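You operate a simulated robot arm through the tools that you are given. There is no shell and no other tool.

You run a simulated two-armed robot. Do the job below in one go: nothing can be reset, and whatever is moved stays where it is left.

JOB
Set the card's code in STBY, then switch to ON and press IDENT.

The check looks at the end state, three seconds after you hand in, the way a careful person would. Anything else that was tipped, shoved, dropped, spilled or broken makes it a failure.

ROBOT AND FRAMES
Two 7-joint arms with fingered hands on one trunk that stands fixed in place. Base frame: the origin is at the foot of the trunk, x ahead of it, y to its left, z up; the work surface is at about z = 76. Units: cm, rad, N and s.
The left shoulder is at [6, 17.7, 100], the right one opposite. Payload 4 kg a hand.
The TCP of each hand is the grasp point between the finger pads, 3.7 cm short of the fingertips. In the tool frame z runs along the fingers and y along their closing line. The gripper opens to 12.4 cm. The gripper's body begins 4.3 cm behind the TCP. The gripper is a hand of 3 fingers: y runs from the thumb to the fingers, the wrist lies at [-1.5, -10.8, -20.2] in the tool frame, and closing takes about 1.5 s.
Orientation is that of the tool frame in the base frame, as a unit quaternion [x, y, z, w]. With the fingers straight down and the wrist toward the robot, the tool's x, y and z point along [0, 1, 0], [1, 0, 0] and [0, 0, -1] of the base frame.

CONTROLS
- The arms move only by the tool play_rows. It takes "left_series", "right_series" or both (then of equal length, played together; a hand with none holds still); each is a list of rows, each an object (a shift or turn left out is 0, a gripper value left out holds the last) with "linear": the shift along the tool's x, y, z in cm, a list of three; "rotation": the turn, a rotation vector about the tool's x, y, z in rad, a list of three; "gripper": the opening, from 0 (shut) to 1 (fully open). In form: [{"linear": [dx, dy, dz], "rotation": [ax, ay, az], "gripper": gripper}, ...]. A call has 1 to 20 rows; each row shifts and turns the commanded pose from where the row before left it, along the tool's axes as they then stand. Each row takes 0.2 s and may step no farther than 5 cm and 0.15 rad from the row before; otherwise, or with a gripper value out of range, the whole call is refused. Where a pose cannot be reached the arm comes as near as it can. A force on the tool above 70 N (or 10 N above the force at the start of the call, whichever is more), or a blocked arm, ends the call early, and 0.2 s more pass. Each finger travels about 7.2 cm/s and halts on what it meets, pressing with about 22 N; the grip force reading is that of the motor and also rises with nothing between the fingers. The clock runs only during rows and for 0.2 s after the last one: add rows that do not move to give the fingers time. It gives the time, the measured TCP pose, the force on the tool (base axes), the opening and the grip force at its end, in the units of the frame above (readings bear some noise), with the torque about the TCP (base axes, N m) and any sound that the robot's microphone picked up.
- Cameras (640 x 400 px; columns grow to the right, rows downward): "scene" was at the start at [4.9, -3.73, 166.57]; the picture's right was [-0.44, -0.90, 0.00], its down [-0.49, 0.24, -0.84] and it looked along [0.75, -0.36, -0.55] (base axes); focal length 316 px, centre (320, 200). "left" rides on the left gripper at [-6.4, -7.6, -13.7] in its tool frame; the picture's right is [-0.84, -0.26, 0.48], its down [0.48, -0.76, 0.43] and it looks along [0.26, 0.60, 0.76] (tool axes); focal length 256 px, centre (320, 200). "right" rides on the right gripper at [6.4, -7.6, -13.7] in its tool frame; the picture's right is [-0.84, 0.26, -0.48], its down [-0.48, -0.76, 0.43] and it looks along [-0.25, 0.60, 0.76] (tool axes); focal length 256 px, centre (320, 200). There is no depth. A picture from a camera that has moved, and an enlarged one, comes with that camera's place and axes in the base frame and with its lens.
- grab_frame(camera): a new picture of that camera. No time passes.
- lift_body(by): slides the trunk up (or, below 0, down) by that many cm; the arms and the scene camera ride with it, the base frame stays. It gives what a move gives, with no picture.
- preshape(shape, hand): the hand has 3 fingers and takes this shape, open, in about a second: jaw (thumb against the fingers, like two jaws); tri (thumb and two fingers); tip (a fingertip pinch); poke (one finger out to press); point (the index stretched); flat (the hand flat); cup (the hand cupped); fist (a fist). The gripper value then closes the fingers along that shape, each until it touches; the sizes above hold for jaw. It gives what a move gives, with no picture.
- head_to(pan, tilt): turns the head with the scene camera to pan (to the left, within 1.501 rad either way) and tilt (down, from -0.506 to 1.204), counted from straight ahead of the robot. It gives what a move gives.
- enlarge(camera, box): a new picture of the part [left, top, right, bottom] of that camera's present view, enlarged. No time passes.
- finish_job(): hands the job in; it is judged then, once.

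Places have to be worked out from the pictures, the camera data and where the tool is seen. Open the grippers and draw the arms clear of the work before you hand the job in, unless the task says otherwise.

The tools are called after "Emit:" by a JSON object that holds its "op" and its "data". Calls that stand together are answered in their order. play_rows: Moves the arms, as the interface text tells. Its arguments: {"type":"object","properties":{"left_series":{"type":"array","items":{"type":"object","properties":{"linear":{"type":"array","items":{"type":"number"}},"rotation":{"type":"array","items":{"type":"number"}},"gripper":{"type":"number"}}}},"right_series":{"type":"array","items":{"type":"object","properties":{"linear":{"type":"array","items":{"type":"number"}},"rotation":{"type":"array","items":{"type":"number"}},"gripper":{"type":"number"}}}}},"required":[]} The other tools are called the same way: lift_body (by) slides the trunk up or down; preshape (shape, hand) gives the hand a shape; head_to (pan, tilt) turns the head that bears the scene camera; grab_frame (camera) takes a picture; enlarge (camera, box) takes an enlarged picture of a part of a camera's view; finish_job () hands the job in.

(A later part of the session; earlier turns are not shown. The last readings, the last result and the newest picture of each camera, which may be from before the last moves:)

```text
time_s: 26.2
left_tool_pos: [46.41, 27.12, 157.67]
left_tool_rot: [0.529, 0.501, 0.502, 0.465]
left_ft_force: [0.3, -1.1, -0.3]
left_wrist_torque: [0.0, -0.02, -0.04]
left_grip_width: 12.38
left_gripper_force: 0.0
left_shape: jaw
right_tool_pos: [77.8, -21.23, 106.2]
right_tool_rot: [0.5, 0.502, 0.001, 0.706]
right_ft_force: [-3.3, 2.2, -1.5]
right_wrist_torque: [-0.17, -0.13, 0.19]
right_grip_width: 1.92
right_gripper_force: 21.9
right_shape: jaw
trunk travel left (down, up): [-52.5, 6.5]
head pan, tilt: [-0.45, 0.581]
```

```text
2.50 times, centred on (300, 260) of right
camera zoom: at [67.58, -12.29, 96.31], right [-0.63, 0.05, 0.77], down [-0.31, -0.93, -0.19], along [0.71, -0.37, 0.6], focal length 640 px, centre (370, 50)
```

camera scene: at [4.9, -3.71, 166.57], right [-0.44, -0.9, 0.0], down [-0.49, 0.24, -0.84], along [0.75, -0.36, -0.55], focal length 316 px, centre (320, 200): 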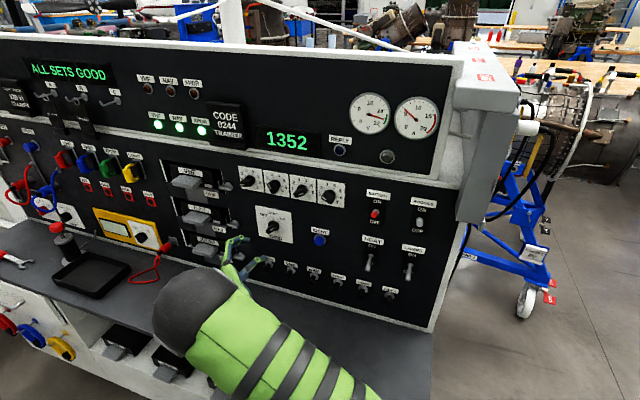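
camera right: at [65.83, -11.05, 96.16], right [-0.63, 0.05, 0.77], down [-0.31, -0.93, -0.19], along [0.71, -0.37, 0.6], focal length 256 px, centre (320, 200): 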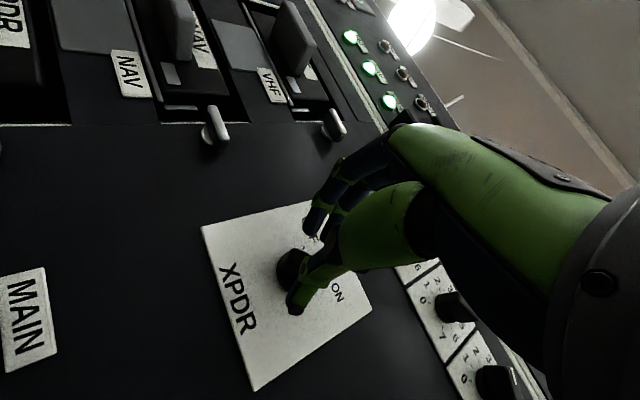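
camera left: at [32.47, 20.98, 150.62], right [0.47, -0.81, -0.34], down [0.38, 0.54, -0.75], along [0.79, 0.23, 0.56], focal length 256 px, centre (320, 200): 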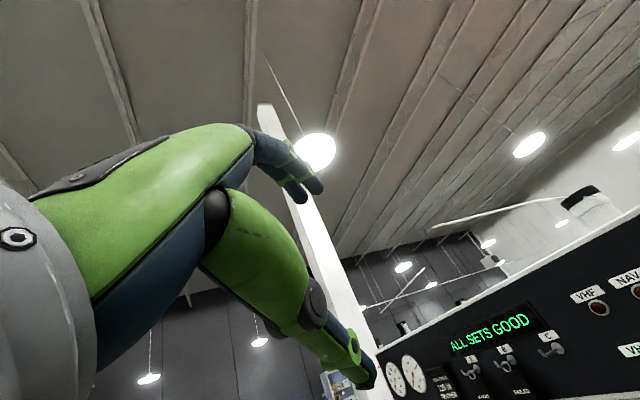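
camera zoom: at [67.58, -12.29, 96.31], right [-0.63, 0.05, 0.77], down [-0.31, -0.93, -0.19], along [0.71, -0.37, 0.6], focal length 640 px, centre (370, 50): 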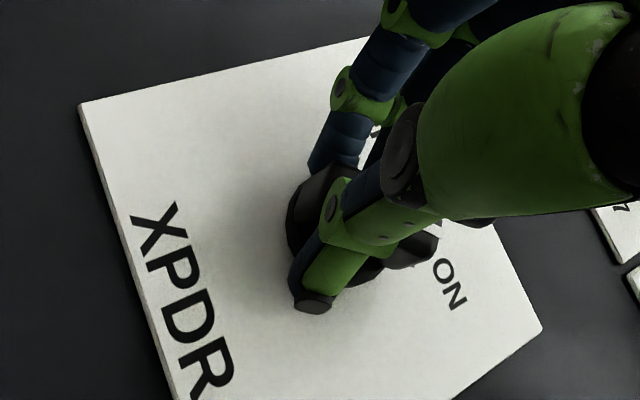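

The grip holds the bar (1.9 cm, 22 N). I turn the hand −45° about the tool axis to take the selector from ON to STBY.

Emit:
{"op": "play_rows", "data": {"right_series": [{"rotation": [0, 0, -0.1]}, {"rotation": [0, 0, -0.1]}, {"rotation": [0, 0, -0.1]}, {"rotation": [0, 0, -0.1]}, {"rotation": [0, 0, -0.1]}, {"rotation": [0, 0, -0.1]}, {"rotation": [0, 0, -0.1]}, {"rotation": [0, 0, -0.085]}, {}]}}

Emit:
{"op": "enlarge", "data": {"camera": "scene", "box": [225, 190, 325, 265]}}

Emit:
{"op": "grab_frame", "data": {"camera": "right"}}

```text
time_s: 28.2
left_tool_pos: [46.48, 27.12, 157.69]
left_tool_rot: [0.529, 0.501, 0.502, 0.465]
left_ft_force: [0.6, -0.9, 0.2]
left_wrist_torque: [0.02, -0.03, 0.0]
left_grip_width: 12.39
left_gripper_force: 0.1
left_shape: jaw
right_tool_pos: [77.74, -21.36, 106.18]
right_tool_rot: [0.269, 0.654, -0.272, 0.653]
right_ft_force: [-10.7, -2.5, -11.2]
right_wrist_torque: [0.23, 0.18, 0.13]
right_grip_width: 1.96
right_gripper_force: 21.4
right_shape: jaw
trunk travel left (down, up): [-52.5, 6.5]
head pan, tilt: [-0.45, 0.581]
```

```text
5.33 times, centred on (275, 228) of scene
camera zoom: at [4.89, -3.78, 166.56], right [-0.44, -0.9, 0.0], down [-0.49, 0.24, -0.84], along [0.75, -0.36, -0.55], focal length 1684 px, centre (560, 53)
```

zoom: 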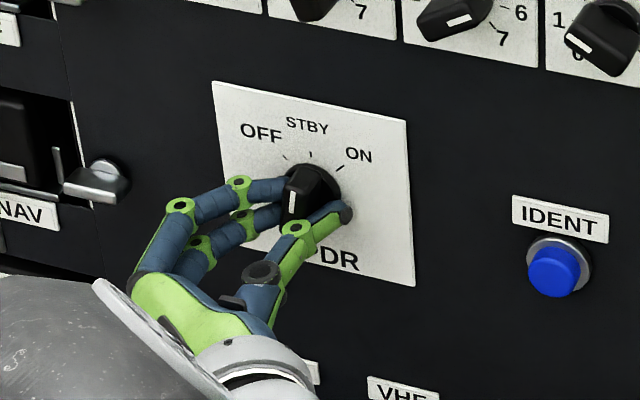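

```text
taken
camera right: at [62.75, -17.1, 99.82], right [-0.16, 0.52, 0.84], down [-0.23, -0.84, 0.49], along [0.96, -0.12, 0.25], focal length 256 px, centre (320, 200)
```

right: 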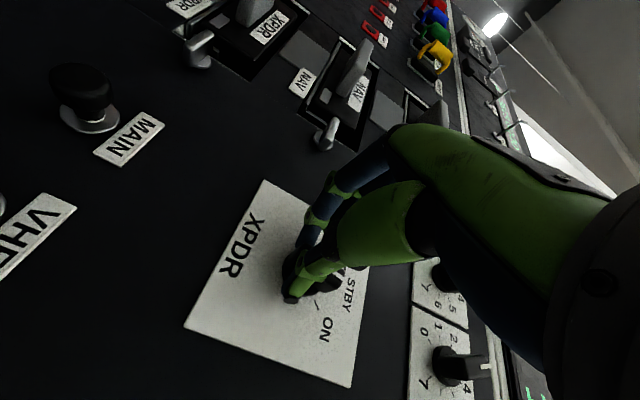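

The bar now points straight up at STBY. I open the fingers and back away, then verify the selector's mark.

Emit:
{"op": "play_rows", "data": {"right_series": [{"gripper": 0.32}, {}, {}, {"linear": [0, 0, -2]}, {"linear": [0, 0, -2]}, {"linear": [0, 0, -2]}, {"linear": [0, 0, -2]}, {}]}}

Emit:
{"op": "enlarge", "data": {"camera": "scene", "box": [225, 160, 345, 250]}}

Emit:
{"op": "enlarge", "data": {"camera": "right", "box": [180, 180, 380, 400]}}

```text
time_s: 30.0
left_tool_pos: [46.6, 27.2, 157.71]
left_tool_rot: [0.528, 0.502, 0.503, 0.465]
left_ft_force: [0.4, 0.0, -0.2]
left_wrist_torque: [-0.02, -0.03, 0.0]
left_grip_width: 12.39
left_gripper_force: 0.1
left_shape: jaw
right_tool_pos: [72.25, -15.69, 106.36]
right_tool_rot: [0.27, 0.653, -0.272, 0.653]
right_ft_force: [-0.1, -0.2, -1.3]
right_wrist_torque: [-0.02, -0.02, -0.01]
right_grip_width: 3.97
right_gripper_force: 0.0
right_shape: jaw
trunk travel left (down, up): [-52.5, 6.5]
head pan, tilt: [-0.45, 0.581]
```

```text
4.44 times, centred on (285, 205) of scene
camera zoom: at [4.91, -3.73, 166.57], right [-0.44, -0.9, 0.0], down [-0.49, 0.24, -0.84], along [0.75, -0.36, -0.55], focal length 1403 px, centre (476, 178)
```

zoom: 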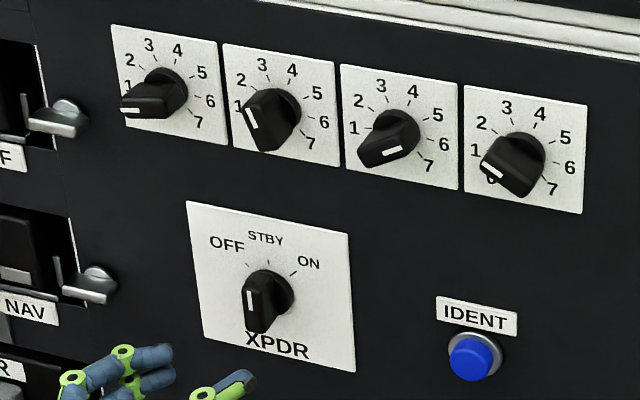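

```text
1.82 times, centred on (280, 290) of right
camera zoom: at [57.17, -11.47, 99.88], right [-0.16, 0.52, 0.84], down [-0.23, -0.84, 0.48], along [0.96, -0.11, 0.25], focal length 465 px, centre (393, 36)
```

zoom: 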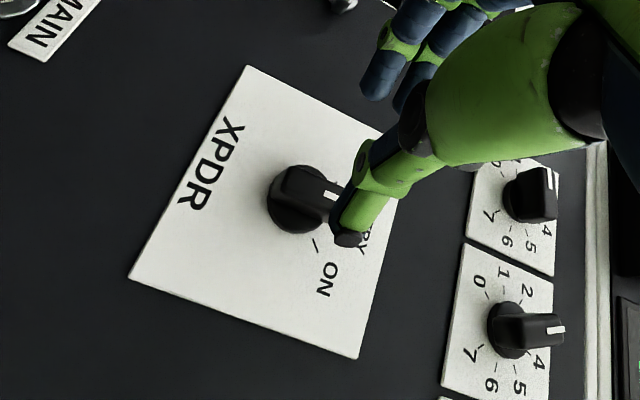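

The selector sits at STBY. Next I go to the 4th digit (2→4, +80°): I move in front of it at 15 cm off and test whether the hand can roll to −150°, so that one grip can turn it the whole way.

Emit:
{"op": "play_rows", "data": {"right_series": [{"linear": [-3.02, -3.64, -0.55]}, {"linear": [-3.02, -3.64, -0.55]}, {"linear": [-3.02, -3.64, -0.55]}, {"linear": [-3.02, -3.64, -0.55]}, {"linear": [-3.02, -3.64, -0.55]}, {"rotation": [0, 0, -0.15]}, {"rotation": [0, 0, -0.15]}, {"rotation": [0, 0, -0.15]}, {"rotation": [0, 0, -0.15]}, {"rotation": [0, 0, -0.15]}, {"rotation": [0, 0, -0.15]}, {"rotation": [0, 0, -0.147]}, {}, {}]}}

Emit:
{"op": "grab_frame", "data": {"camera": "scene"}}

Emit:
{"op": "grab_frame", "data": {"camera": "right"}}

```text
time_s: 33.0
left_tool_pos: [46.49, 27.16, 157.66]
left_tool_rot: [0.528, 0.502, 0.503, 0.465]
left_ft_force: [0.0, -0.1, 0.2]
left_wrist_torque: [-0.01, -0.01, -0.04]
left_grip_width: 12.37
left_gripper_force: 0.1
left_shape: jaw
right_tool_pos: [57.44, -26.55, 121.49]
right_tool_rot: [-0.093, 0.701, -0.561, 0.43]
right_ft_force: [-0.6, -0.7, 0.6]
right_wrist_torque: [-0.04, -0.01, 0.03]
right_grip_width: 3.97
right_gripper_force: 0.1
right_shape: jaw
trunk travel left (down, up): [-52.5, 6.5]
head pan, tilt: [-0.45, 0.581]
```

```text
taken
camera scene: at [4.9, -3.71, 166.57], right [-0.44, -0.9, 0.0], down [-0.49, 0.24, -0.84], along [0.75, -0.36, -0.55], focal length 316 px, centre (320, 200)
```

scene: 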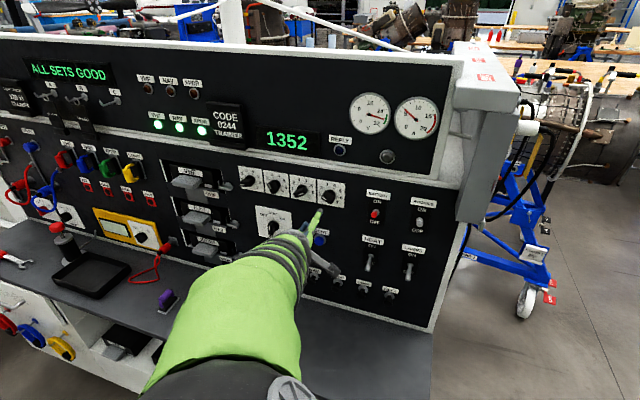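

```text
taken
camera right: at [41.21, -23.54, 124.8], right [0.26, 0.95, 0.2], down [0.34, -0.28, 0.9], along [0.9, -0.17, -0.39], focal length 256 px, centre (320, 200)
```

right: 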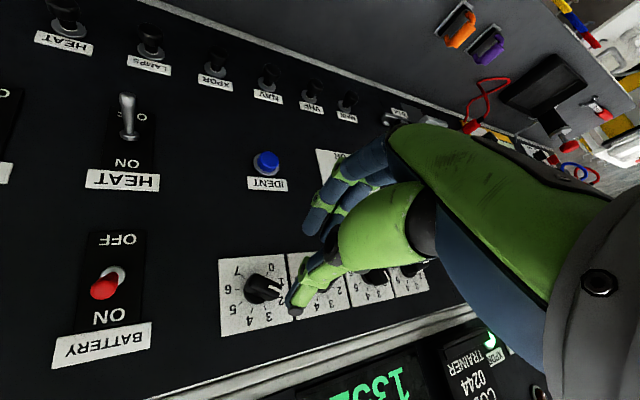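

Roll −150° was reached without limits, and the tool axis projects right onto the 4th knob (260,289). I advance to straddle it.

Emit:
{"op": "play_rows", "data": {"right_series": [{"linear": [0, 0, 2]}, {"linear": [0, 0, 2]}, {"linear": [0, 0, 2]}, {"linear": [0, 0, 2]}, {}]}}

Emit:
{"op": "enlarge", "data": {"camera": "right", "box": [180, 180, 400, 380]}}

Emit:
{"op": "enlarge", "data": {"camera": "scene", "box": [270, 160, 370, 235]}}

```text
time_s: 34.2
left_tool_pos: [46.62, 27.19, 157.77]
left_tool_rot: [0.529, 0.502, 0.503, 0.465]
left_ft_force: [-0.1, -0.9, -0.3]
left_wrist_torque: [0.01, -0.02, 0.01]
left_grip_width: 12.38
left_gripper_force: 0.2
left_shape: jaw
right_tool_pos: [63.06, -32.14, 121.43]
right_tool_rot: [-0.093, 0.701, -0.561, 0.431]
right_ft_force: [-0.7, -0.6, -0.6]
right_wrist_torque: [0.02, -0.01, 0.0]
right_grip_width: 3.97
right_gripper_force: 0.0
right_shape: jaw
trunk travel left (down, up): [-52.5, 6.5]
head pan, tilt: [-0.45, 0.581]
```

```text
2.00 times, centred on (290, 280) of right
camera zoom: at [46.92, -29.19, 124.75], right [0.26, 0.95, 0.2], down [0.34, -0.28, 0.9], along [0.91, -0.17, -0.39], focal length 512 px, centre (380, 40)
```

zoom: 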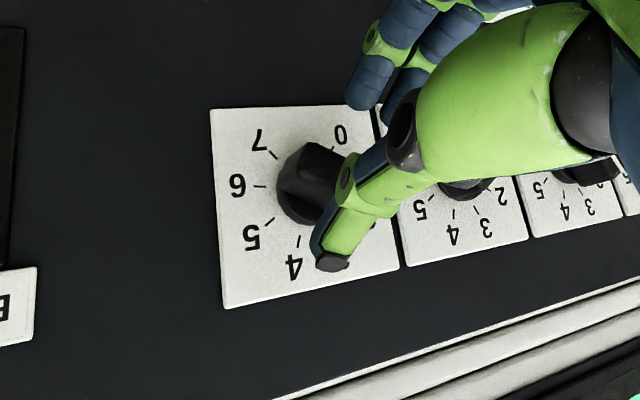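

```text
5.33 times, centred on (320, 198) of scene
camera zoom: at [4.87, -3.69, 166.57], right [-0.44, -0.9, 0.0], down [-0.49, 0.24, -0.84], along [0.75, -0.36, -0.55], focal length 1684 px, centre (320, 213)
```

zoom: 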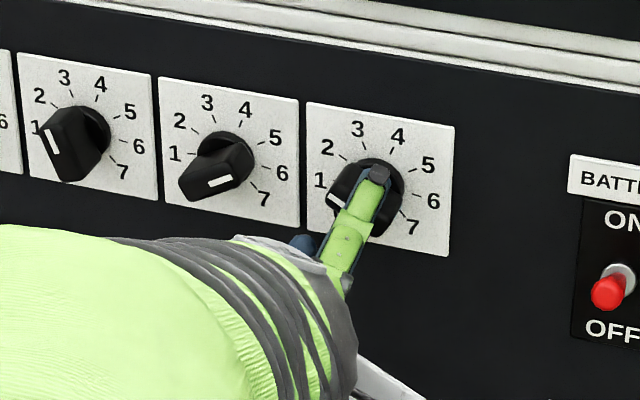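

The thumb is above and the fingers below the knob as planned. I advance the last 2.7 cm and close on the bar.

Emit:
{"op": "play_rows", "data": {"right_series": [{"linear": [0, 0, 0.9]}, {"linear": [0, 0, 0.9]}, {"linear": [0, 0, 0.9]}, {}, {"gripper": 0.0}, {}, {}, {}, {}]}}

Emit:
{"op": "enlarge", "data": {"camera": "right", "box": [180, 180, 400, 380]}}

Emit:
{"op": "enlarge", "data": {"camera": "scene", "box": [270, 160, 370, 235]}}

```text
time_s: 36.2
left_tool_pos: [46.56, 27.29, 157.77]
left_tool_rot: [0.528, 0.502, 0.503, 0.465]
left_ft_force: [-0.1, -0.1, -0.3]
left_wrist_torque: [0.01, 0.01, -0.04]
left_grip_width: 12.38
left_gripper_force: 0.1
left_shape: jaw
right_tool_pos: [64.99, -34.06, 121.56]
right_tool_rot: [-0.092, 0.701, -0.56, 0.431]
right_ft_force: [-5.8, 3.8, -0.3]
right_wrist_torque: [0.17, 0.21, 0.14]
right_grip_width: 1.91
right_gripper_force: 22.2
right_shape: jaw
trunk travel left (down, up): [-52.5, 6.5]
head pan, tilt: [-0.45, 0.581]
```

```text
2.00 times, centred on (290, 280) of right
camera zoom: at [48.74, -31.04, 124.83], right [0.26, 0.95, 0.2], down [0.34, -0.28, 0.9], along [0.91, -0.17, -0.39], focal length 512 px, centre (380, 40)
```

zoom: 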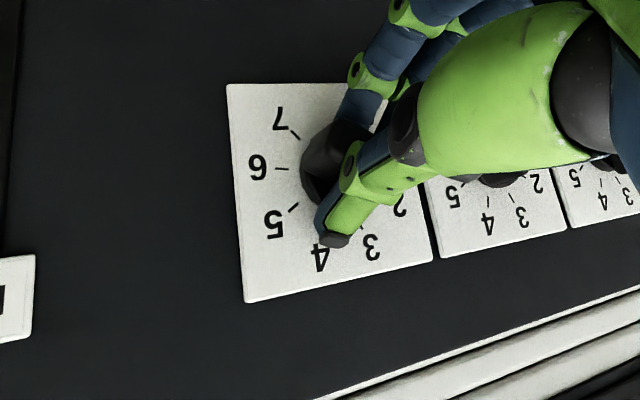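

```text
5.33 times, centred on (320, 198) of scene
camera zoom: at [4.81, -3.65, 166.58], right [-0.44, -0.9, 0.0], down [-0.49, 0.24, -0.84], along [0.75, -0.36, -0.55], focal length 1684 px, centre (320, 213)
```

zoom: 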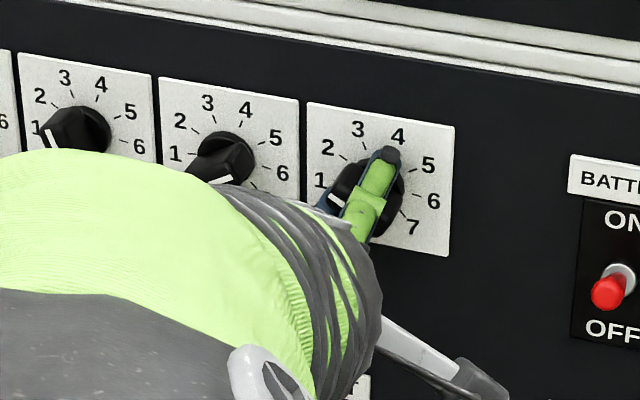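

Gripped firmly. I turn +80° (two clicks) about the tool axis.

Emit:
{"op": "play_rows", "data": {"right_series": [{"rotation": [0, 0, 0.1]}, {"rotation": [0, 0, 0.1]}, {"rotation": [0, 0, 0.1]}, {"rotation": [0, 0, 0.1]}, {"rotation": [0, 0, 0.1]}, {"rotation": [0, 0, 0.1]}, {"rotation": [0, 0, 0.1]}, {"rotation": [0, 0, 0.1]}, {"rotation": [0, 0, 0.1]}, {"rotation": [0, 0, 0.1]}, {"rotation": [0, 0, 0.1]}, {"rotation": [0, 0, 0.1]}, {"rotation": [0, 0, 0.1]}, {"rotation": [0, 0, 0.1]}, {}]}}

Emit:
{"op": "enlarge", "data": {"camera": "scene", "box": [240, 120, 370, 235]}}

Emit:
{"op": "grab_frame", "data": {"camera": "right"}}

```text
time_s: 39.4
left_tool_pos: [46.38, 27.18, 157.79]
left_tool_rot: [0.529, 0.501, 0.503, 0.465]
left_ft_force: [-0.1, -0.6, -0.7]
left_wrist_torque: [0.01, -0.01, -0.01]
left_grip_width: 12.38
left_gripper_force: 0.0
left_shape: jaw
right_tool_pos: [64.82, -34.16, 121.62]
right_tool_rot: [0.382, 0.595, -0.151, 0.691]
right_ft_force: [-6.3, -2.5, 12.9]
right_wrist_torque: [-0.34, -0.32, 0.16]
right_grip_width: 1.86
right_gripper_force: 22.3
right_shape: jaw
trunk travel left (down, up): [-52.5, 6.5]
head pan, tilt: [-0.45, 0.581]
```

```text
3.48 times, centred on (305, 178) of scene
camera zoom: at [4.7, -3.7, 166.58], right [-0.44, -0.9, 0.0], down [-0.49, 0.24, -0.84], along [0.75, -0.36, -0.55], focal length 1098 px, centre (372, 278)
```

zoom: 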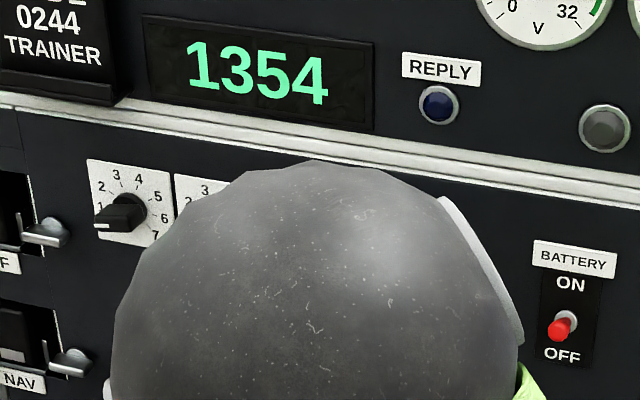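

```text
taken
camera right: at [51.72, -28.01, 112.91], right [-0.38, 0.31, 0.87], down [-0.32, -0.93, 0.19], along [0.87, -0.2, 0.45], focal length 256 px, centre (320, 200)
```

right: 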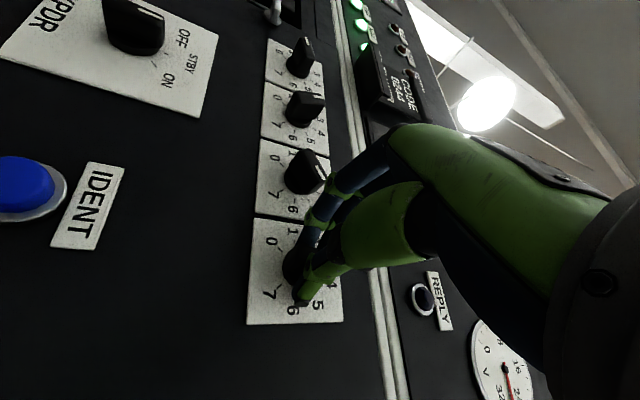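

The live display now reads 1354 — the 4th digit is set. I release and back off.

Emit:
{"op": "play_rows", "data": {"right_series": [{"gripper": 0.32}, {}, {}, {"linear": [0, 0, -2]}, {"linear": [0, 0, -2]}, {"linear": [0, 0, -2]}, {"linear": [0, 0, -2]}, {}]}}

Emit:
{"op": "grab_frame", "data": {"camera": "right"}}

Emit:
{"op": "enlarge", "data": {"camera": "scene", "box": [220, 110, 360, 250]}}

```text
time_s: 41.2
left_tool_pos: [46.61, 27.26, 157.77]
left_tool_rot: [0.529, 0.502, 0.502, 0.465]
left_ft_force: [0.5, 0.5, -0.3]
left_wrist_torque: [0.06, 0.05, -0.03]
left_grip_width: 12.38
left_gripper_force: 0.1
left_shape: jaw
right_tool_pos: [59.32, -28.41, 121.48]
right_tool_rot: [0.38, 0.597, -0.152, 0.69]
right_ft_force: [-0.4, -1.2, -0.3]
right_wrist_torque: [0.02, 0.02, -0.01]
right_grip_width: 3.96
right_gripper_force: 0.0
right_shape: jaw
trunk travel left (down, up): [-52.5, 6.5]
head pan, tilt: [-0.45, 0.581]
```

```text
taken
camera right: at [46.16, -22.27, 112.82], right [-0.37, 0.31, 0.88], down [-0.31, -0.93, 0.19], along [0.87, -0.2, 0.44], focal length 256 px, centre (320, 200)
```

right: 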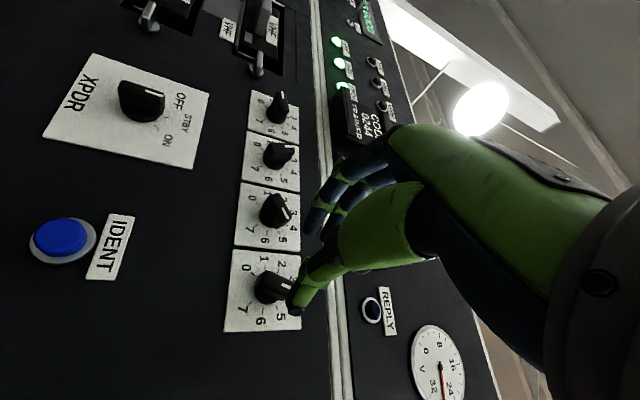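

```text
2.86 times, centred on (290, 180) of scene
camera zoom: at [4.92, -3.73, 166.57], right [-0.44, -0.9, 0.0], down [-0.49, 0.24, -0.84], along [0.75, -0.36, -0.55], focal length 902 px, centre (406, 257)
```

zoom: 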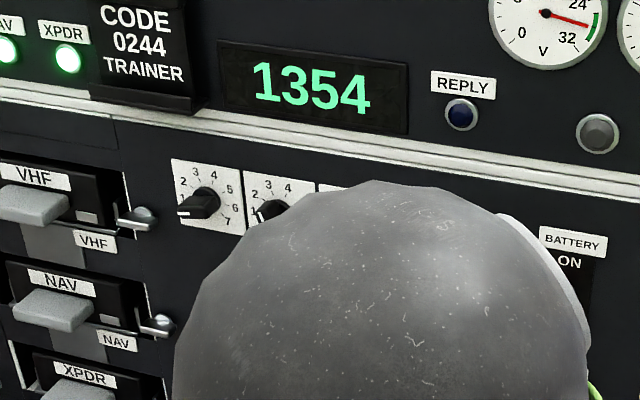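

4th knob done. For the 3rd knob (5→4) I roll back to −30°, shift 7.9 cm left, and advance part way.

Emit:
{"op": "play_rows", "data": {"right_series": [{"rotation": [0, 0, 0.1396]}, {"rotation": [0, 0, 0.1396]}, {"rotation": [0, 0, 0.1396]}, {"rotation": [0, 0, 0.1396]}, {"rotation": [0, 0, 0.1396]}, {"linear": [3.42, 1.98, 0]}, {"linear": [3.42, 1.98, 0]}, {}, {"linear": [0, 0, 1.75]}, {"linear": [0, 0, 1.75]}, {"linear": [0, 0, 1.75]}, {}]}}

Emit:
{"op": "enlarge", "data": {"camera": "right", "box": [160, 150, 420, 390]}}

Emit:
{"op": "grab_frame", "data": {"camera": "scene"}}

```text
time_s: 43.8
left_tool_pos: [46.46, 27.25, 157.7]
left_tool_rot: [0.529, 0.501, 0.502, 0.465]
left_ft_force: [0.4, -0.4, 0.0]
left_wrist_torque: [0.02, 0.01, 0.01]
left_grip_width: 12.38
left_gripper_force: 0.0
left_shape: jaw
right_tool_pos: [68.54, -26.65, 121.52]
right_tool_rot: [0.562, 0.43, 0.094, 0.7]
right_ft_force: [-0.4, 0.5, 0.1]
right_wrist_torque: [-0.02, -0.03, -0.03]
right_grip_width: 3.97
right_gripper_force: 0.1
right_shape: jaw
trunk travel left (down, up): [-52.5, 6.5]
head pan, tilt: [-0.45, 0.581]
```

```text
1.67 times, centred on (290, 270) of right
camera zoom: at [60.17, -15.68, 111.7], right [-0.76, -0.08, 0.64], down [-0.26, -0.87, -0.42], along [0.59, -0.48, 0.64], focal length 427 px, centre (370, 83)
```

zoom: 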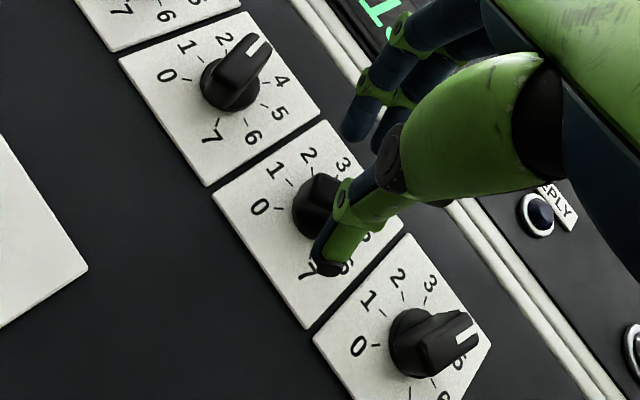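

```text
taken
camera scene: at [4.89, -3.7, 166.57], right [-0.44, -0.9, 0.0], down [-0.49, 0.24, -0.84], along [0.75, -0.36, -0.55], focal length 316 px, centre (320, 200)
```

scene: 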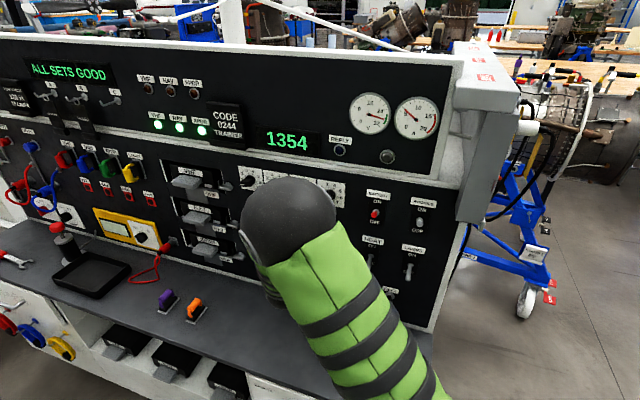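

TCP is on the 3rd knob's axis (s≈−29.6, 7.5 cm off). I advance 2.75 cm and close.

Emit:
{"op": "play_rows", "data": {"right_series": [{"linear": [0, 0, 0.9]}, {"linear": [0, 0, 0.9]}, {"linear": [0, 0, 0.95]}, {}, {"gripper": 0.0}, {}, {}, {}, {}]}}

Emit:
{"op": "enlarge", "data": {"camera": "right", "box": [160, 150, 420, 390]}}

```text
time_s: 45.8
left_tool_pos: [46.55, 27.16, 157.61]
left_tool_rot: [0.529, 0.501, 0.502, 0.466]
left_ft_force: [-0.1, -0.7, -1.0]
left_wrist_torque: [-0.01, 0.02, 0.01]
left_grip_width: 12.38
left_gripper_force: 0.1
left_shape: jaw
right_tool_pos: [70.5, -28.5, 121.51]
right_tool_rot: [0.561, 0.431, 0.094, 0.701]
right_ft_force: [-3.1, 2.8, 0.4]
right_wrist_torque: [-0.21, -0.21, 0.2]
right_grip_width: 1.88
right_gripper_force: 21.3
right_shape: jaw
trunk travel left (down, up): [-52.5, 6.5]
head pan, tilt: [-0.45, 0.581]
```

```text
1.67 times, centred on (290, 270) of right
camera zoom: at [62.08, -17.6, 111.72], right [-0.76, -0.08, 0.64], down [-0.26, -0.87, -0.42], along [0.59, -0.48, 0.64], focal length 427 px, centre (370, 83)
```

zoom: 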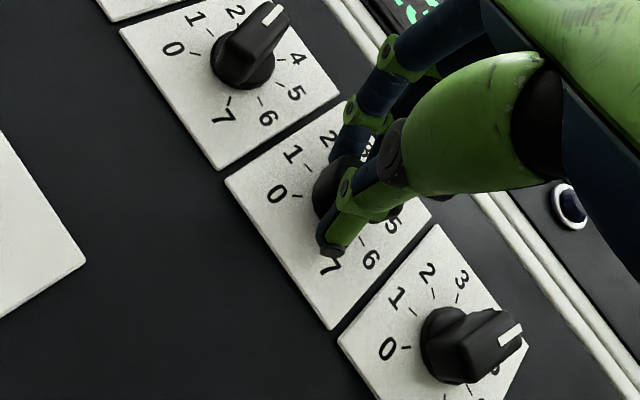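

Gripped (1.9 cm, 21 N). I turn −40° for one click down (5→4).

Emit:
{"op": "play_rows", "data": {"right_series": [{"rotation": [0, 0, -0.1]}, {"rotation": [0, 0, -0.1]}, {"rotation": [0, 0, -0.1]}, {"rotation": [0, 0, -0.1]}, {"rotation": [0, 0, -0.1]}, {"rotation": [0, 0, -0.1]}, {"rotation": [0, 0, -0.1]}, {}]}}

Emit:
{"op": "enlarge", "data": {"camera": "scene", "box": [190, 90, 370, 230]}}

```text
time_s: 47.6
left_tool_pos: [46.46, 27.26, 157.57]
left_tool_rot: [0.529, 0.501, 0.502, 0.466]
left_ft_force: [-0.1, -0.5, 0.1]
left_wrist_torque: [0.05, -0.01, -0.01]
left_grip_width: 12.38
left_gripper_force: 0.1
left_shape: jaw
right_tool_pos: [70.5, -28.41, 121.51]
right_tool_rot: [0.38, 0.597, -0.152, 0.69]
right_ft_force: [-6.0, 4.3, -7.1]
right_wrist_torque: [0.02, 0.06, 0.29]
right_grip_width: 1.84
right_gripper_force: 21.8
right_shape: jaw
trunk travel left (down, up): [-52.5, 6.5]
head pan, tilt: [-0.45, 0.581]
```

```text
2.86 times, centred on (280, 160) of scene
camera zoom: at [4.88, -3.67, 166.57], right [-0.44, -0.9, 0.0], down [-0.49, 0.24, -0.84], along [0.75, -0.36, -0.55], focal length 902 px, centre (434, 314)
```

zoom: 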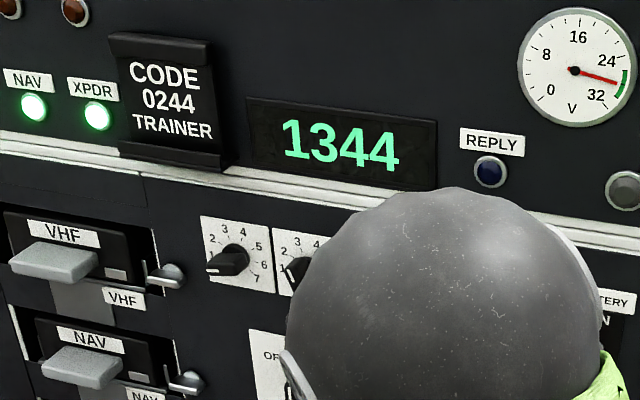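

Display 1344. I release, back off, roll to −110°, and shift 8.1 cm left to the 2nd knob.

Emit:
{"op": "play_rows", "data": {"right_series": [{"gripper": 0.32}, {}, {}, {"linear": [0, 0, -2]}, {"linear": [0, 0, -2]}, {"linear": [0, 0, -2]}, {"linear": [0, 0, -2]}, {"rotation": [0, 0, -0.1396]}, {"rotation": [0, 0, -0.1396]}, {"rotation": [0, 0, -0.1396]}, {"rotation": [0, 0, -0.1396]}, {"rotation": [0, 0, -0.1396]}, {"linear": [-1.385, 3.81, 0]}, {"linear": [-1.385, 3.81, 0]}, {}, {}]}}

Emit:
{"op": "grab_frame", "data": {"camera": "right"}}

Emit:
{"op": "grab_frame", "data": {"camera": "scene"}}

```text
time_s: 51.0
left_tool_pos: [46.57, 27.25, 157.74]
left_tool_rot: [0.529, 0.502, 0.502, 0.465]
left_ft_force: [-0.4, -0.3, 0.2]
left_wrist_torque: [0.01, 0.01, -0.02]
left_grip_width: 12.38
left_gripper_force: 0.0
left_shape: jaw
right_tool_pos: [70.44, -16.96, 121.5]
right_tool_rot: [0.152, 0.69, -0.379, 0.598]
right_ft_force: [-0.1, -0.5, 0.5]
right_wrist_torque: [-0.02, 0.0, 0.01]
right_grip_width: 3.94
right_gripper_force: 0.0
right_shape: jaw
trunk travel left (down, up): [-52.5, 6.5]
head pan, tilt: [-0.45, 0.581]
```

```text
taken
camera right: at [54.26, -13.95, 117.98], right [0.03, 0.71, 0.7], down [-0.08, -0.7, 0.71], along [1.0, -0.08, 0.04], focal length 256 px, centre (320, 200)
```

right: 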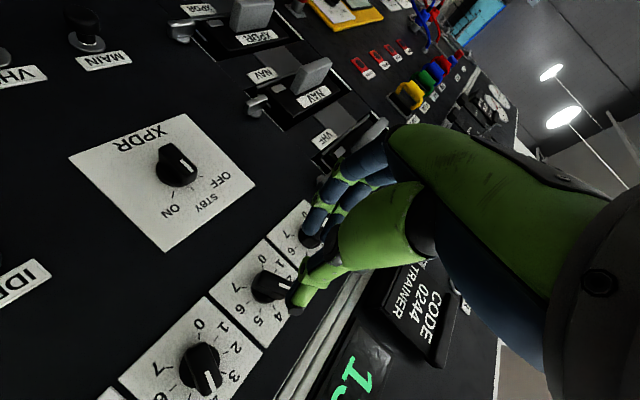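

```text
taken
camera scene: at [4.91, -3.69, 166.57], right [-0.44, -0.9, 0.0], down [-0.49, 0.24, -0.84], along [0.75, -0.36, -0.55], focal length 316 px, centre (320, 200)
```

scene: 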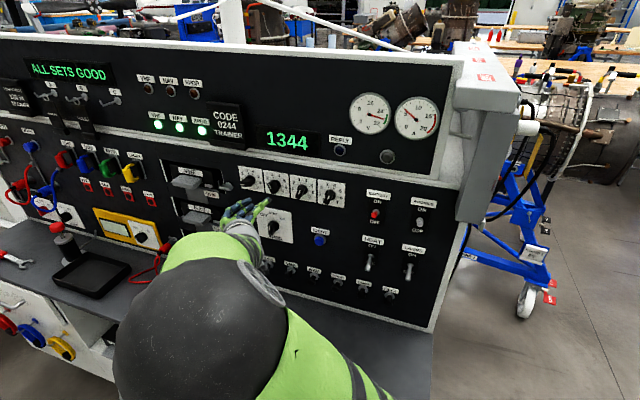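

Aligned on the 2nd knob (s≈−37.8). Fingers have over 2 cm gap to the neighbours at this opening; I advance 5.5 cm and check.

Emit:
{"op": "play_rows", "data": {"right_series": [{"linear": [0, 0, 1.8]}, {"linear": [0, 0, 1.8]}, {"linear": [0, 0, 1.9]}, {}]}}

Emit:
{"op": "enlarge", "data": {"camera": "right", "box": [160, 150, 420, 390]}}

Emit:
{"op": "enlarge", "data": {"camera": "scene", "box": [220, 150, 340, 240]}}

```text
time_s: 52.0
left_tool_pos: [46.48, 27.25, 157.81]
left_tool_rot: [0.528, 0.502, 0.503, 0.465]
left_ft_force: [0.2, 0.6, 0.0]
left_wrist_torque: [0.01, 0.01, -0.05]
left_grip_width: 12.37
left_gripper_force: 0.0
left_shape: jaw
right_tool_pos: [74.47, -21.06, 121.61]
right_tool_rot: [0.153, 0.691, -0.379, 0.597]
right_ft_force: [0.3, 0.2, -0.7]
right_wrist_torque: [0.02, 0.03, 0.01]
right_grip_width: 3.96
right_gripper_force: 0.0
right_shape: jaw
trunk travel left (down, up): [-52.5, 6.5]
head pan, tilt: [-0.45, 0.581]
```

```text
1.67 times, centred on (290, 270) of right
camera zoom: at [58.26, -18.02, 118.09], right [0.03, 0.71, 0.7], down [-0.08, -0.7, 0.71], along [1.0, -0.08, 0.04], focal length 427 px, centre (370, 83)
```

zoom: 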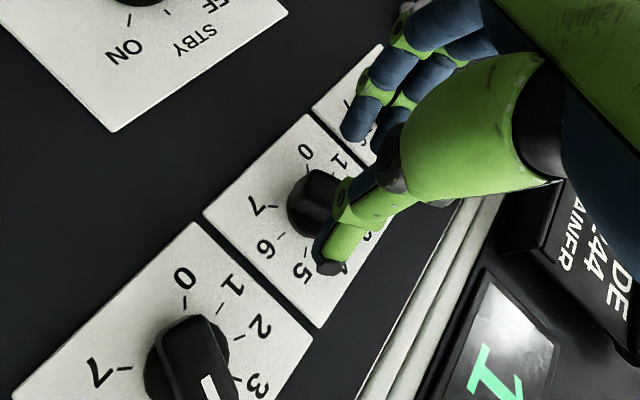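

```text
4.44 times, centred on (280, 195) of scene
camera zoom: at [4.88, -3.69, 166.57], right [-0.44, -0.9, 0.0], down [-0.49, 0.24, -0.84], along [0.75, -0.36, -0.55], focal length 1403 px, centre (498, 222)
```

zoom: 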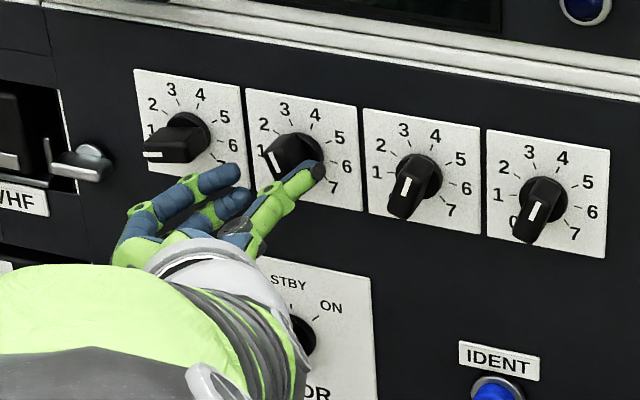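

Finger clearance to knob A and C looks fine. I advance 2.75 cm and close on the 2nd knob.

Emit:
{"op": "play_rows", "data": {"right_series": [{"linear": [0, 0, 0.9]}, {"linear": [0, 0, 0.9]}, {"linear": [0, 0, 0.95]}, {}, {"gripper": 0.0}, {}, {}, {}, {}]}}

Emit:
{"op": "enlarge", "data": {"camera": "scene", "box": [220, 120, 340, 240]}}

```text
time_s: 54.0
left_tool_pos: [46.65, 27.07, 157.76]
left_tool_rot: [0.53, 0.501, 0.503, 0.464]
left_ft_force: [-0.4, 0.0, -0.2]
left_wrist_torque: [0.02, -0.01, 0.01]
left_grip_width: 12.37
left_gripper_force: 0.1
left_shape: jaw
right_tool_pos: [76.26, -23.13, 121.63]
right_tool_rot: [0.154, 0.69, -0.38, 0.597]
right_ft_force: [-2.8, -5.0, 3.8]
right_wrist_torque: [0.02, 0.06, 0.33]
right_grip_width: 2.55
right_gripper_force: 21.9
right_shape: jaw
trunk travel left (down, up): [-52.5, 6.5]
head pan, tilt: [-0.45, 0.581]
```

```text
3.33 times, centred on (280, 180) of scene
camera zoom: at [4.85, -3.79, 166.57], right [-0.44, -0.9, 0.0], down [-0.49, 0.24, -0.84], along [0.75, -0.36, -0.55], focal length 1052 px, centre (453, 267)
```

zoom: 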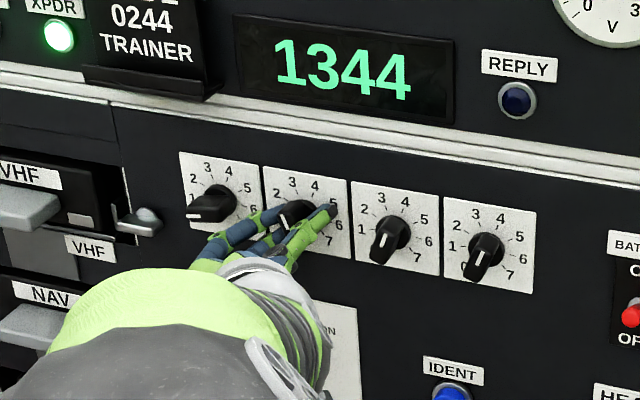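

The grip stopped at 2.55 cm instead of 1.9, so the contact differs from before. I look closely before turning.

Emit:
{"op": "enlarge", "data": {"camera": "scene", "box": [240, 165, 310, 215]}}

Emit:
{"op": "enlarge", "data": {"camera": "right", "box": [220, 190, 380, 320]}}

```text
8.00 times, centred on (275, 190) of scene
camera zoom: at [4.85, -3.79, 166.57], right [-0.44, -0.9, 0.0], down [-0.49, 0.24, -0.84], along [0.75, -0.36, -0.55], focal length 2526 px, centre (680, 280)
```

zoom: 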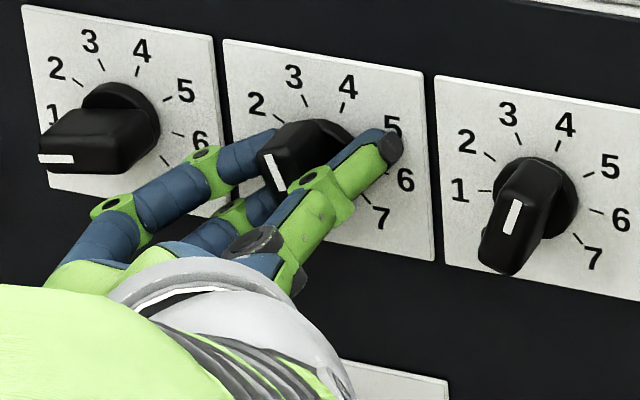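

```text
3.08 times, centred on (300, 255) of right
camera zoom: at [60.17, -20.13, 118.06], right [0.03, 0.71, 0.7], down [-0.08, -0.7, 0.71], along [1.0, -0.08, 0.04], focal length 788 px, centre (382, 31)
```

zoom: 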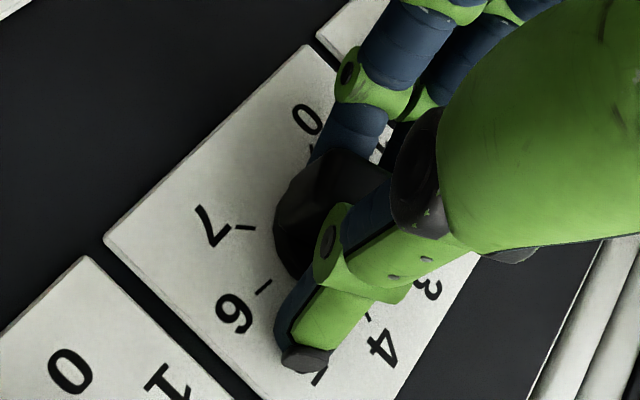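

The tips are about 0.25 cm deeper than on the earlier knobs, so the thumb is likely stopped by the knob's base disc. I reopen, back out 0.35 cm and close again.

Emit:
{"op": "play_rows", "data": {"right_series": [{"gripper": 0.32}, {}, {}, {"linear": [0, 0, -0.35]}, {}, {"gripper": 0.0}, {}, {}, {}, {}]}}

Emit:
{"op": "enlarge", "data": {"camera": "scene", "box": [240, 165, 310, 215]}}

Emit:
{"op": "enlarge", "data": {"camera": "right", "box": [220, 190, 380, 320]}}

```text
time_s: 56.2
left_tool_pos: [46.59, 27.26, 157.62]
left_tool_rot: [0.529, 0.502, 0.503, 0.465]
left_ft_force: [-0.7, 0.2, -1.3]
left_wrist_torque: [0.0, 0.01, 0.0]
left_grip_width: 12.39
left_gripper_force: 0.0
left_shape: jaw
right_tool_pos: [76.07, -22.69, 121.63]
right_tool_rot: [0.153, 0.691, -0.379, 0.597]
right_ft_force: [-2.4, 4.8, -0.7]
right_wrist_torque: [0.09, 0.1, 0.33]
right_grip_width: 1.9
right_gripper_force: 21.9
right_shape: jaw
trunk travel left (down, up): [-52.5, 6.5]
head pan, tilt: [-0.45, 0.581]
```

```text
8.00 times, centred on (275, 190) of scene
camera zoom: at [4.87, -3.64, 166.57], right [-0.44, -0.9, 0.0], down [-0.49, 0.24, -0.84], along [0.75, -0.36, -0.55], focal length 2526 px, centre (680, 280)
```

zoom: 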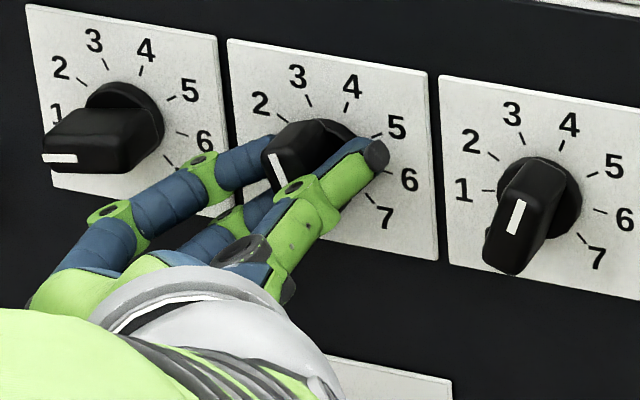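

```text
3.08 times, centred on (300, 255) of right
camera zoom: at [59.89, -19.69, 118.03], right [0.03, 0.71, 0.7], down [-0.08, -0.7, 0.71], along [1.0, -0.08, 0.04], focal length 788 px, centre (382, 31)
```

zoom: 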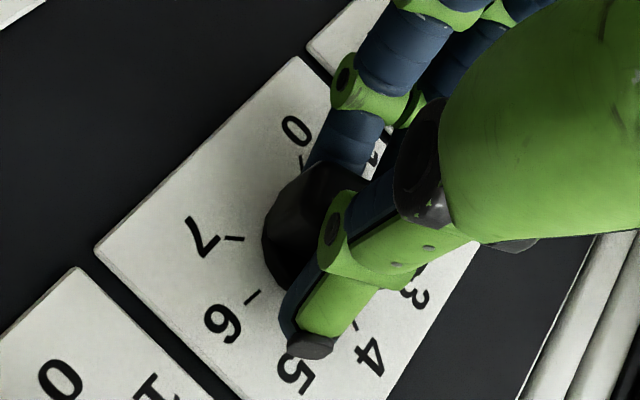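

Now the grip is 1.9 cm as on the other knobs. I turn −40° (3→2).

Emit:
{"op": "play_rows", "data": {"right_series": [{"rotation": [0, 0, -0.1]}, {"rotation": [0, 0, -0.1]}, {"rotation": [0, 0, -0.1]}, {"rotation": [0, 0, -0.1]}, {"rotation": [0, 0, -0.1]}, {"rotation": [0, 0, -0.1]}, {"rotation": [0, 0, -0.1]}, {}]}}

Emit:
{"op": "enlarge", "data": {"camera": "scene", "box": [220, 120, 340, 220]}}

```text
time_s: 58.0
left_tool_pos: [46.51, 27.24, 157.64]
left_tool_rot: [0.528, 0.502, 0.503, 0.465]
left_ft_force: [0.4, 0.8, 0.1]
left_wrist_torque: [-0.03, 0.02, 0.02]
left_grip_width: 12.37
left_gripper_force: 0.1
left_shape: jaw
right_tool_pos: [76.12, -22.64, 121.46]
right_tool_rot: [-0.093, 0.701, -0.561, 0.429]
right_ft_force: [-10.7, 5.6, -9.5]
right_wrist_torque: [0.41, 0.39, 0.06]
right_grip_width: 1.89
right_gripper_force: 21.5
right_shape: jaw
trunk travel left (down, up): [-52.5, 6.5]
head pan, tilt: [-0.45, 0.581]
```

```text
4.00 times, centred on (280, 170) of scene
camera zoom: at [4.85, -3.67, 166.57], right [-0.44, -0.9, 0.0], down [-0.49, 0.24, -0.84], along [0.75, -0.36, -0.55], focal length 1263 px, centre (480, 320)
```

zoom: 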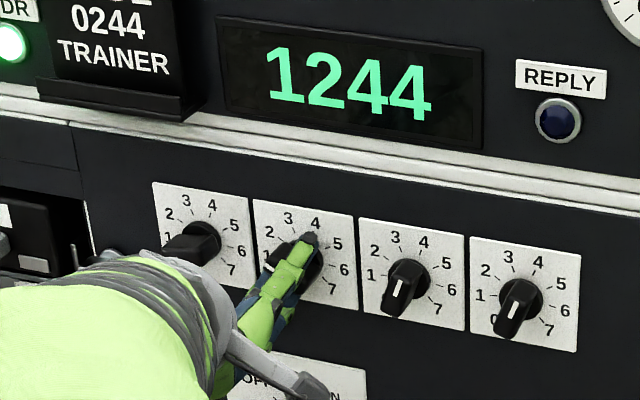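

Display 1244. I release, back off, roll to −10° for the 1st knob and shift 8.1 cm left.

Emit:
{"op": "play_rows", "data": {"right_series": [{"gripper": 0.32}, {}, {}, {"linear": [0, 0, -2]}, {"linear": [0, 0, -2]}, {"linear": [0, 0, -2]}, {"linear": [0, 0, -2]}, {"linear": [0, 0, -1]}, {}]}}

Emit:
{"op": "play_rows", "data": {"right_series": [{"rotation": [0, 0, 0.1437]}, {"rotation": [0, 0, 0.1437]}, {"rotation": [0, 0, 0.1437]}, {"rotation": [0, 0, 0.1437]}, {"rotation": [0, 0, 0.1437]}, {"rotation": [0, 0, 0.1437]}, {"rotation": [0, 0, 0.1437]}, {"rotation": [0, 0, 0.1437]}, {"rotation": [0, 0, 0.1437]}, {"rotation": [0, 0, 0.1437]}, {"rotation": [0, 0, 0.1437]}, {"rotation": [0, 0, 0.1437]}, {"rotation": [0, 0, 0.1437]}, {"rotation": [0, 0, 0.1437]}, {"rotation": [0, 0, 0.1437]}, {"rotation": [0, 0, 0.1437]}, {"rotation": [0, 0, 0.1437]}, {}, {}]}}

Emit:
{"op": "grab_frame", "data": {"camera": "scene"}}

Emit:
{"op": "grab_frame", "data": {"camera": "right"}}

```text
time_s: 60.0
left_tool_pos: [46.64, 27.07, 157.79]
left_tool_rot: [0.53, 0.501, 0.502, 0.465]
left_ft_force: [0.3, -0.3, -0.5]
left_wrist_torque: [-0.01, 0.01, -0.02]
left_grip_width: 12.39
left_gripper_force: 0.0
left_shape: jaw
right_tool_pos: [69.7, -16.3, 121.6]
right_tool_rot: [-0.093, 0.701, -0.56, 0.432]
right_ft_force: [-0.1, -0.4, 0.4]
right_wrist_torque: [-0.02, -0.02, -0.01]
right_grip_width: 3.98
right_gripper_force: 0.0
right_shape: jaw
trunk travel left (down, up): [-52.5, 6.5]
head pan, tilt: [-0.45, 0.581]
```

```text
time_s: 64.0
left_tool_pos: [46.48, 27.23, 157.69]
left_tool_rot: [0.53, 0.501, 0.502, 0.466]
left_ft_force: [-0.5, -0.2, 0.1]
left_wrist_torque: [0.0, 0.01, 0.04]
left_grip_width: 12.39
left_gripper_force: 0.0
left_shape: jaw
right_tool_pos: [69.75, -16.3, 121.47]
right_tool_rot: [0.627, 0.327, 0.212, 0.674]
right_ft_force: [-1.2, -0.7, 0.0]
right_wrist_torque: [-0.01, -0.01, 0.0]
right_grip_width: 3.98
right_gripper_force: 0.1
right_shape: jaw
trunk travel left (down, up): [-52.5, 6.5]
head pan, tilt: [-0.45, 0.581]
```

```text
taken
camera scene: at [4.91, -3.71, 166.57], right [-0.44, -0.9, 0.0], down [-0.49, 0.24, -0.84], along [0.75, -0.36, -0.55], focal length 316 px, centre (320, 200)
```

scene: 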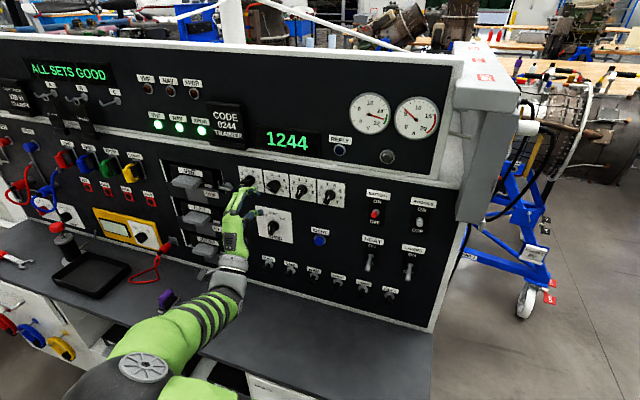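

```text
taken
camera right: at [63.67, -3.22, 112.84], right [-0.89, -0.21, 0.4], down [-0.12, -0.74, -0.66], along [0.43, -0.64, 0.63], focal length 256 px, centre (320, 200)
```

right: 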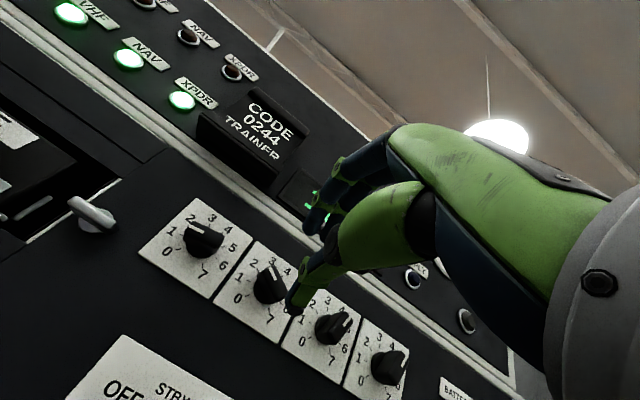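

Roll −10° reached. I shift 8.1 cm left onto the 1st knob's axis and advance to about 7.5 cm off.

Emit:
{"op": "play_rows", "data": {"right_series": [{"linear": [4.0, 0.71, 0]}, {"linear": [4.0, 0.71, 0]}, {}, {"linear": [0, 0, 2.1]}, {"linear": [0, 0, 2.1]}, {"linear": [0, 0, 2.1]}, {}]}}

Emit:
{"op": "enlarge", "data": {"camera": "right", "box": [160, 150, 420, 390]}}

Emit:
{"op": "enlarge", "data": {"camera": "scene", "box": [200, 120, 320, 220]}}

```text
time_s: 65.6
left_tool_pos: [46.65, 27.27, 157.7]
left_tool_rot: [0.529, 0.502, 0.503, 0.465]
left_ft_force: [-0.6, 0.6, 0.7]
left_wrist_torque: [0.0, -0.01, -0.01]
left_grip_width: 12.39
left_gripper_force: 0.0
left_shape: jaw
right_tool_pos: [80.09, -15.02, 121.5]
right_tool_rot: [0.627, 0.328, 0.212, 0.674]
right_ft_force: [0.2, 0.6, -0.9]
right_wrist_torque: [0.02, -0.03, 0.04]
right_grip_width: 3.96
right_gripper_force: 0.0
right_shape: jaw
trunk travel left (down, up): [-52.5, 6.5]
head pan, tilt: [-0.45, 0.581]
```

```text
1.67 times, centred on (290, 270) of right
camera zoom: at [73.86, -1.89, 112.82], right [-0.89, -0.21, 0.4], down [-0.12, -0.74, -0.66], along [0.44, -0.64, 0.63], focal length 427 px, centre (370, 83)
```

zoom: 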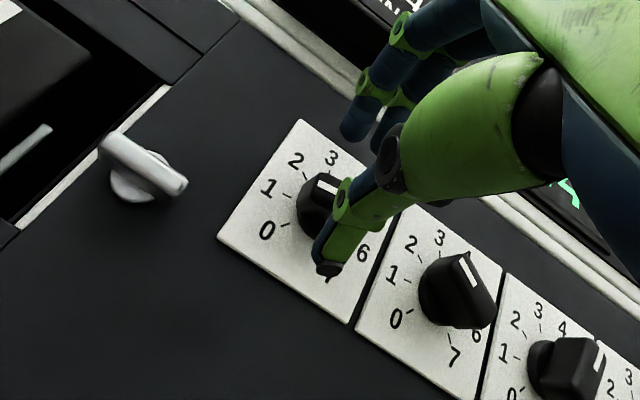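

```text
4.00 times, centred on (260, 170) of scene
camera zoom: at [4.88, -3.68, 166.57], right [-0.44, -0.9, 0.0], down [-0.49, 0.24, -0.84], along [0.75, -0.36, -0.55], focal length 1263 px, centre (560, 320)
```

zoom: 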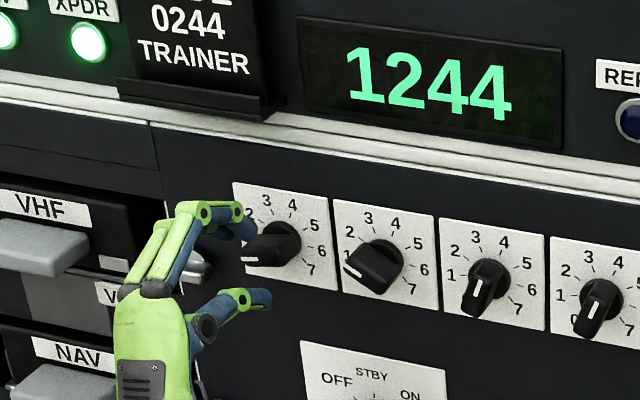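

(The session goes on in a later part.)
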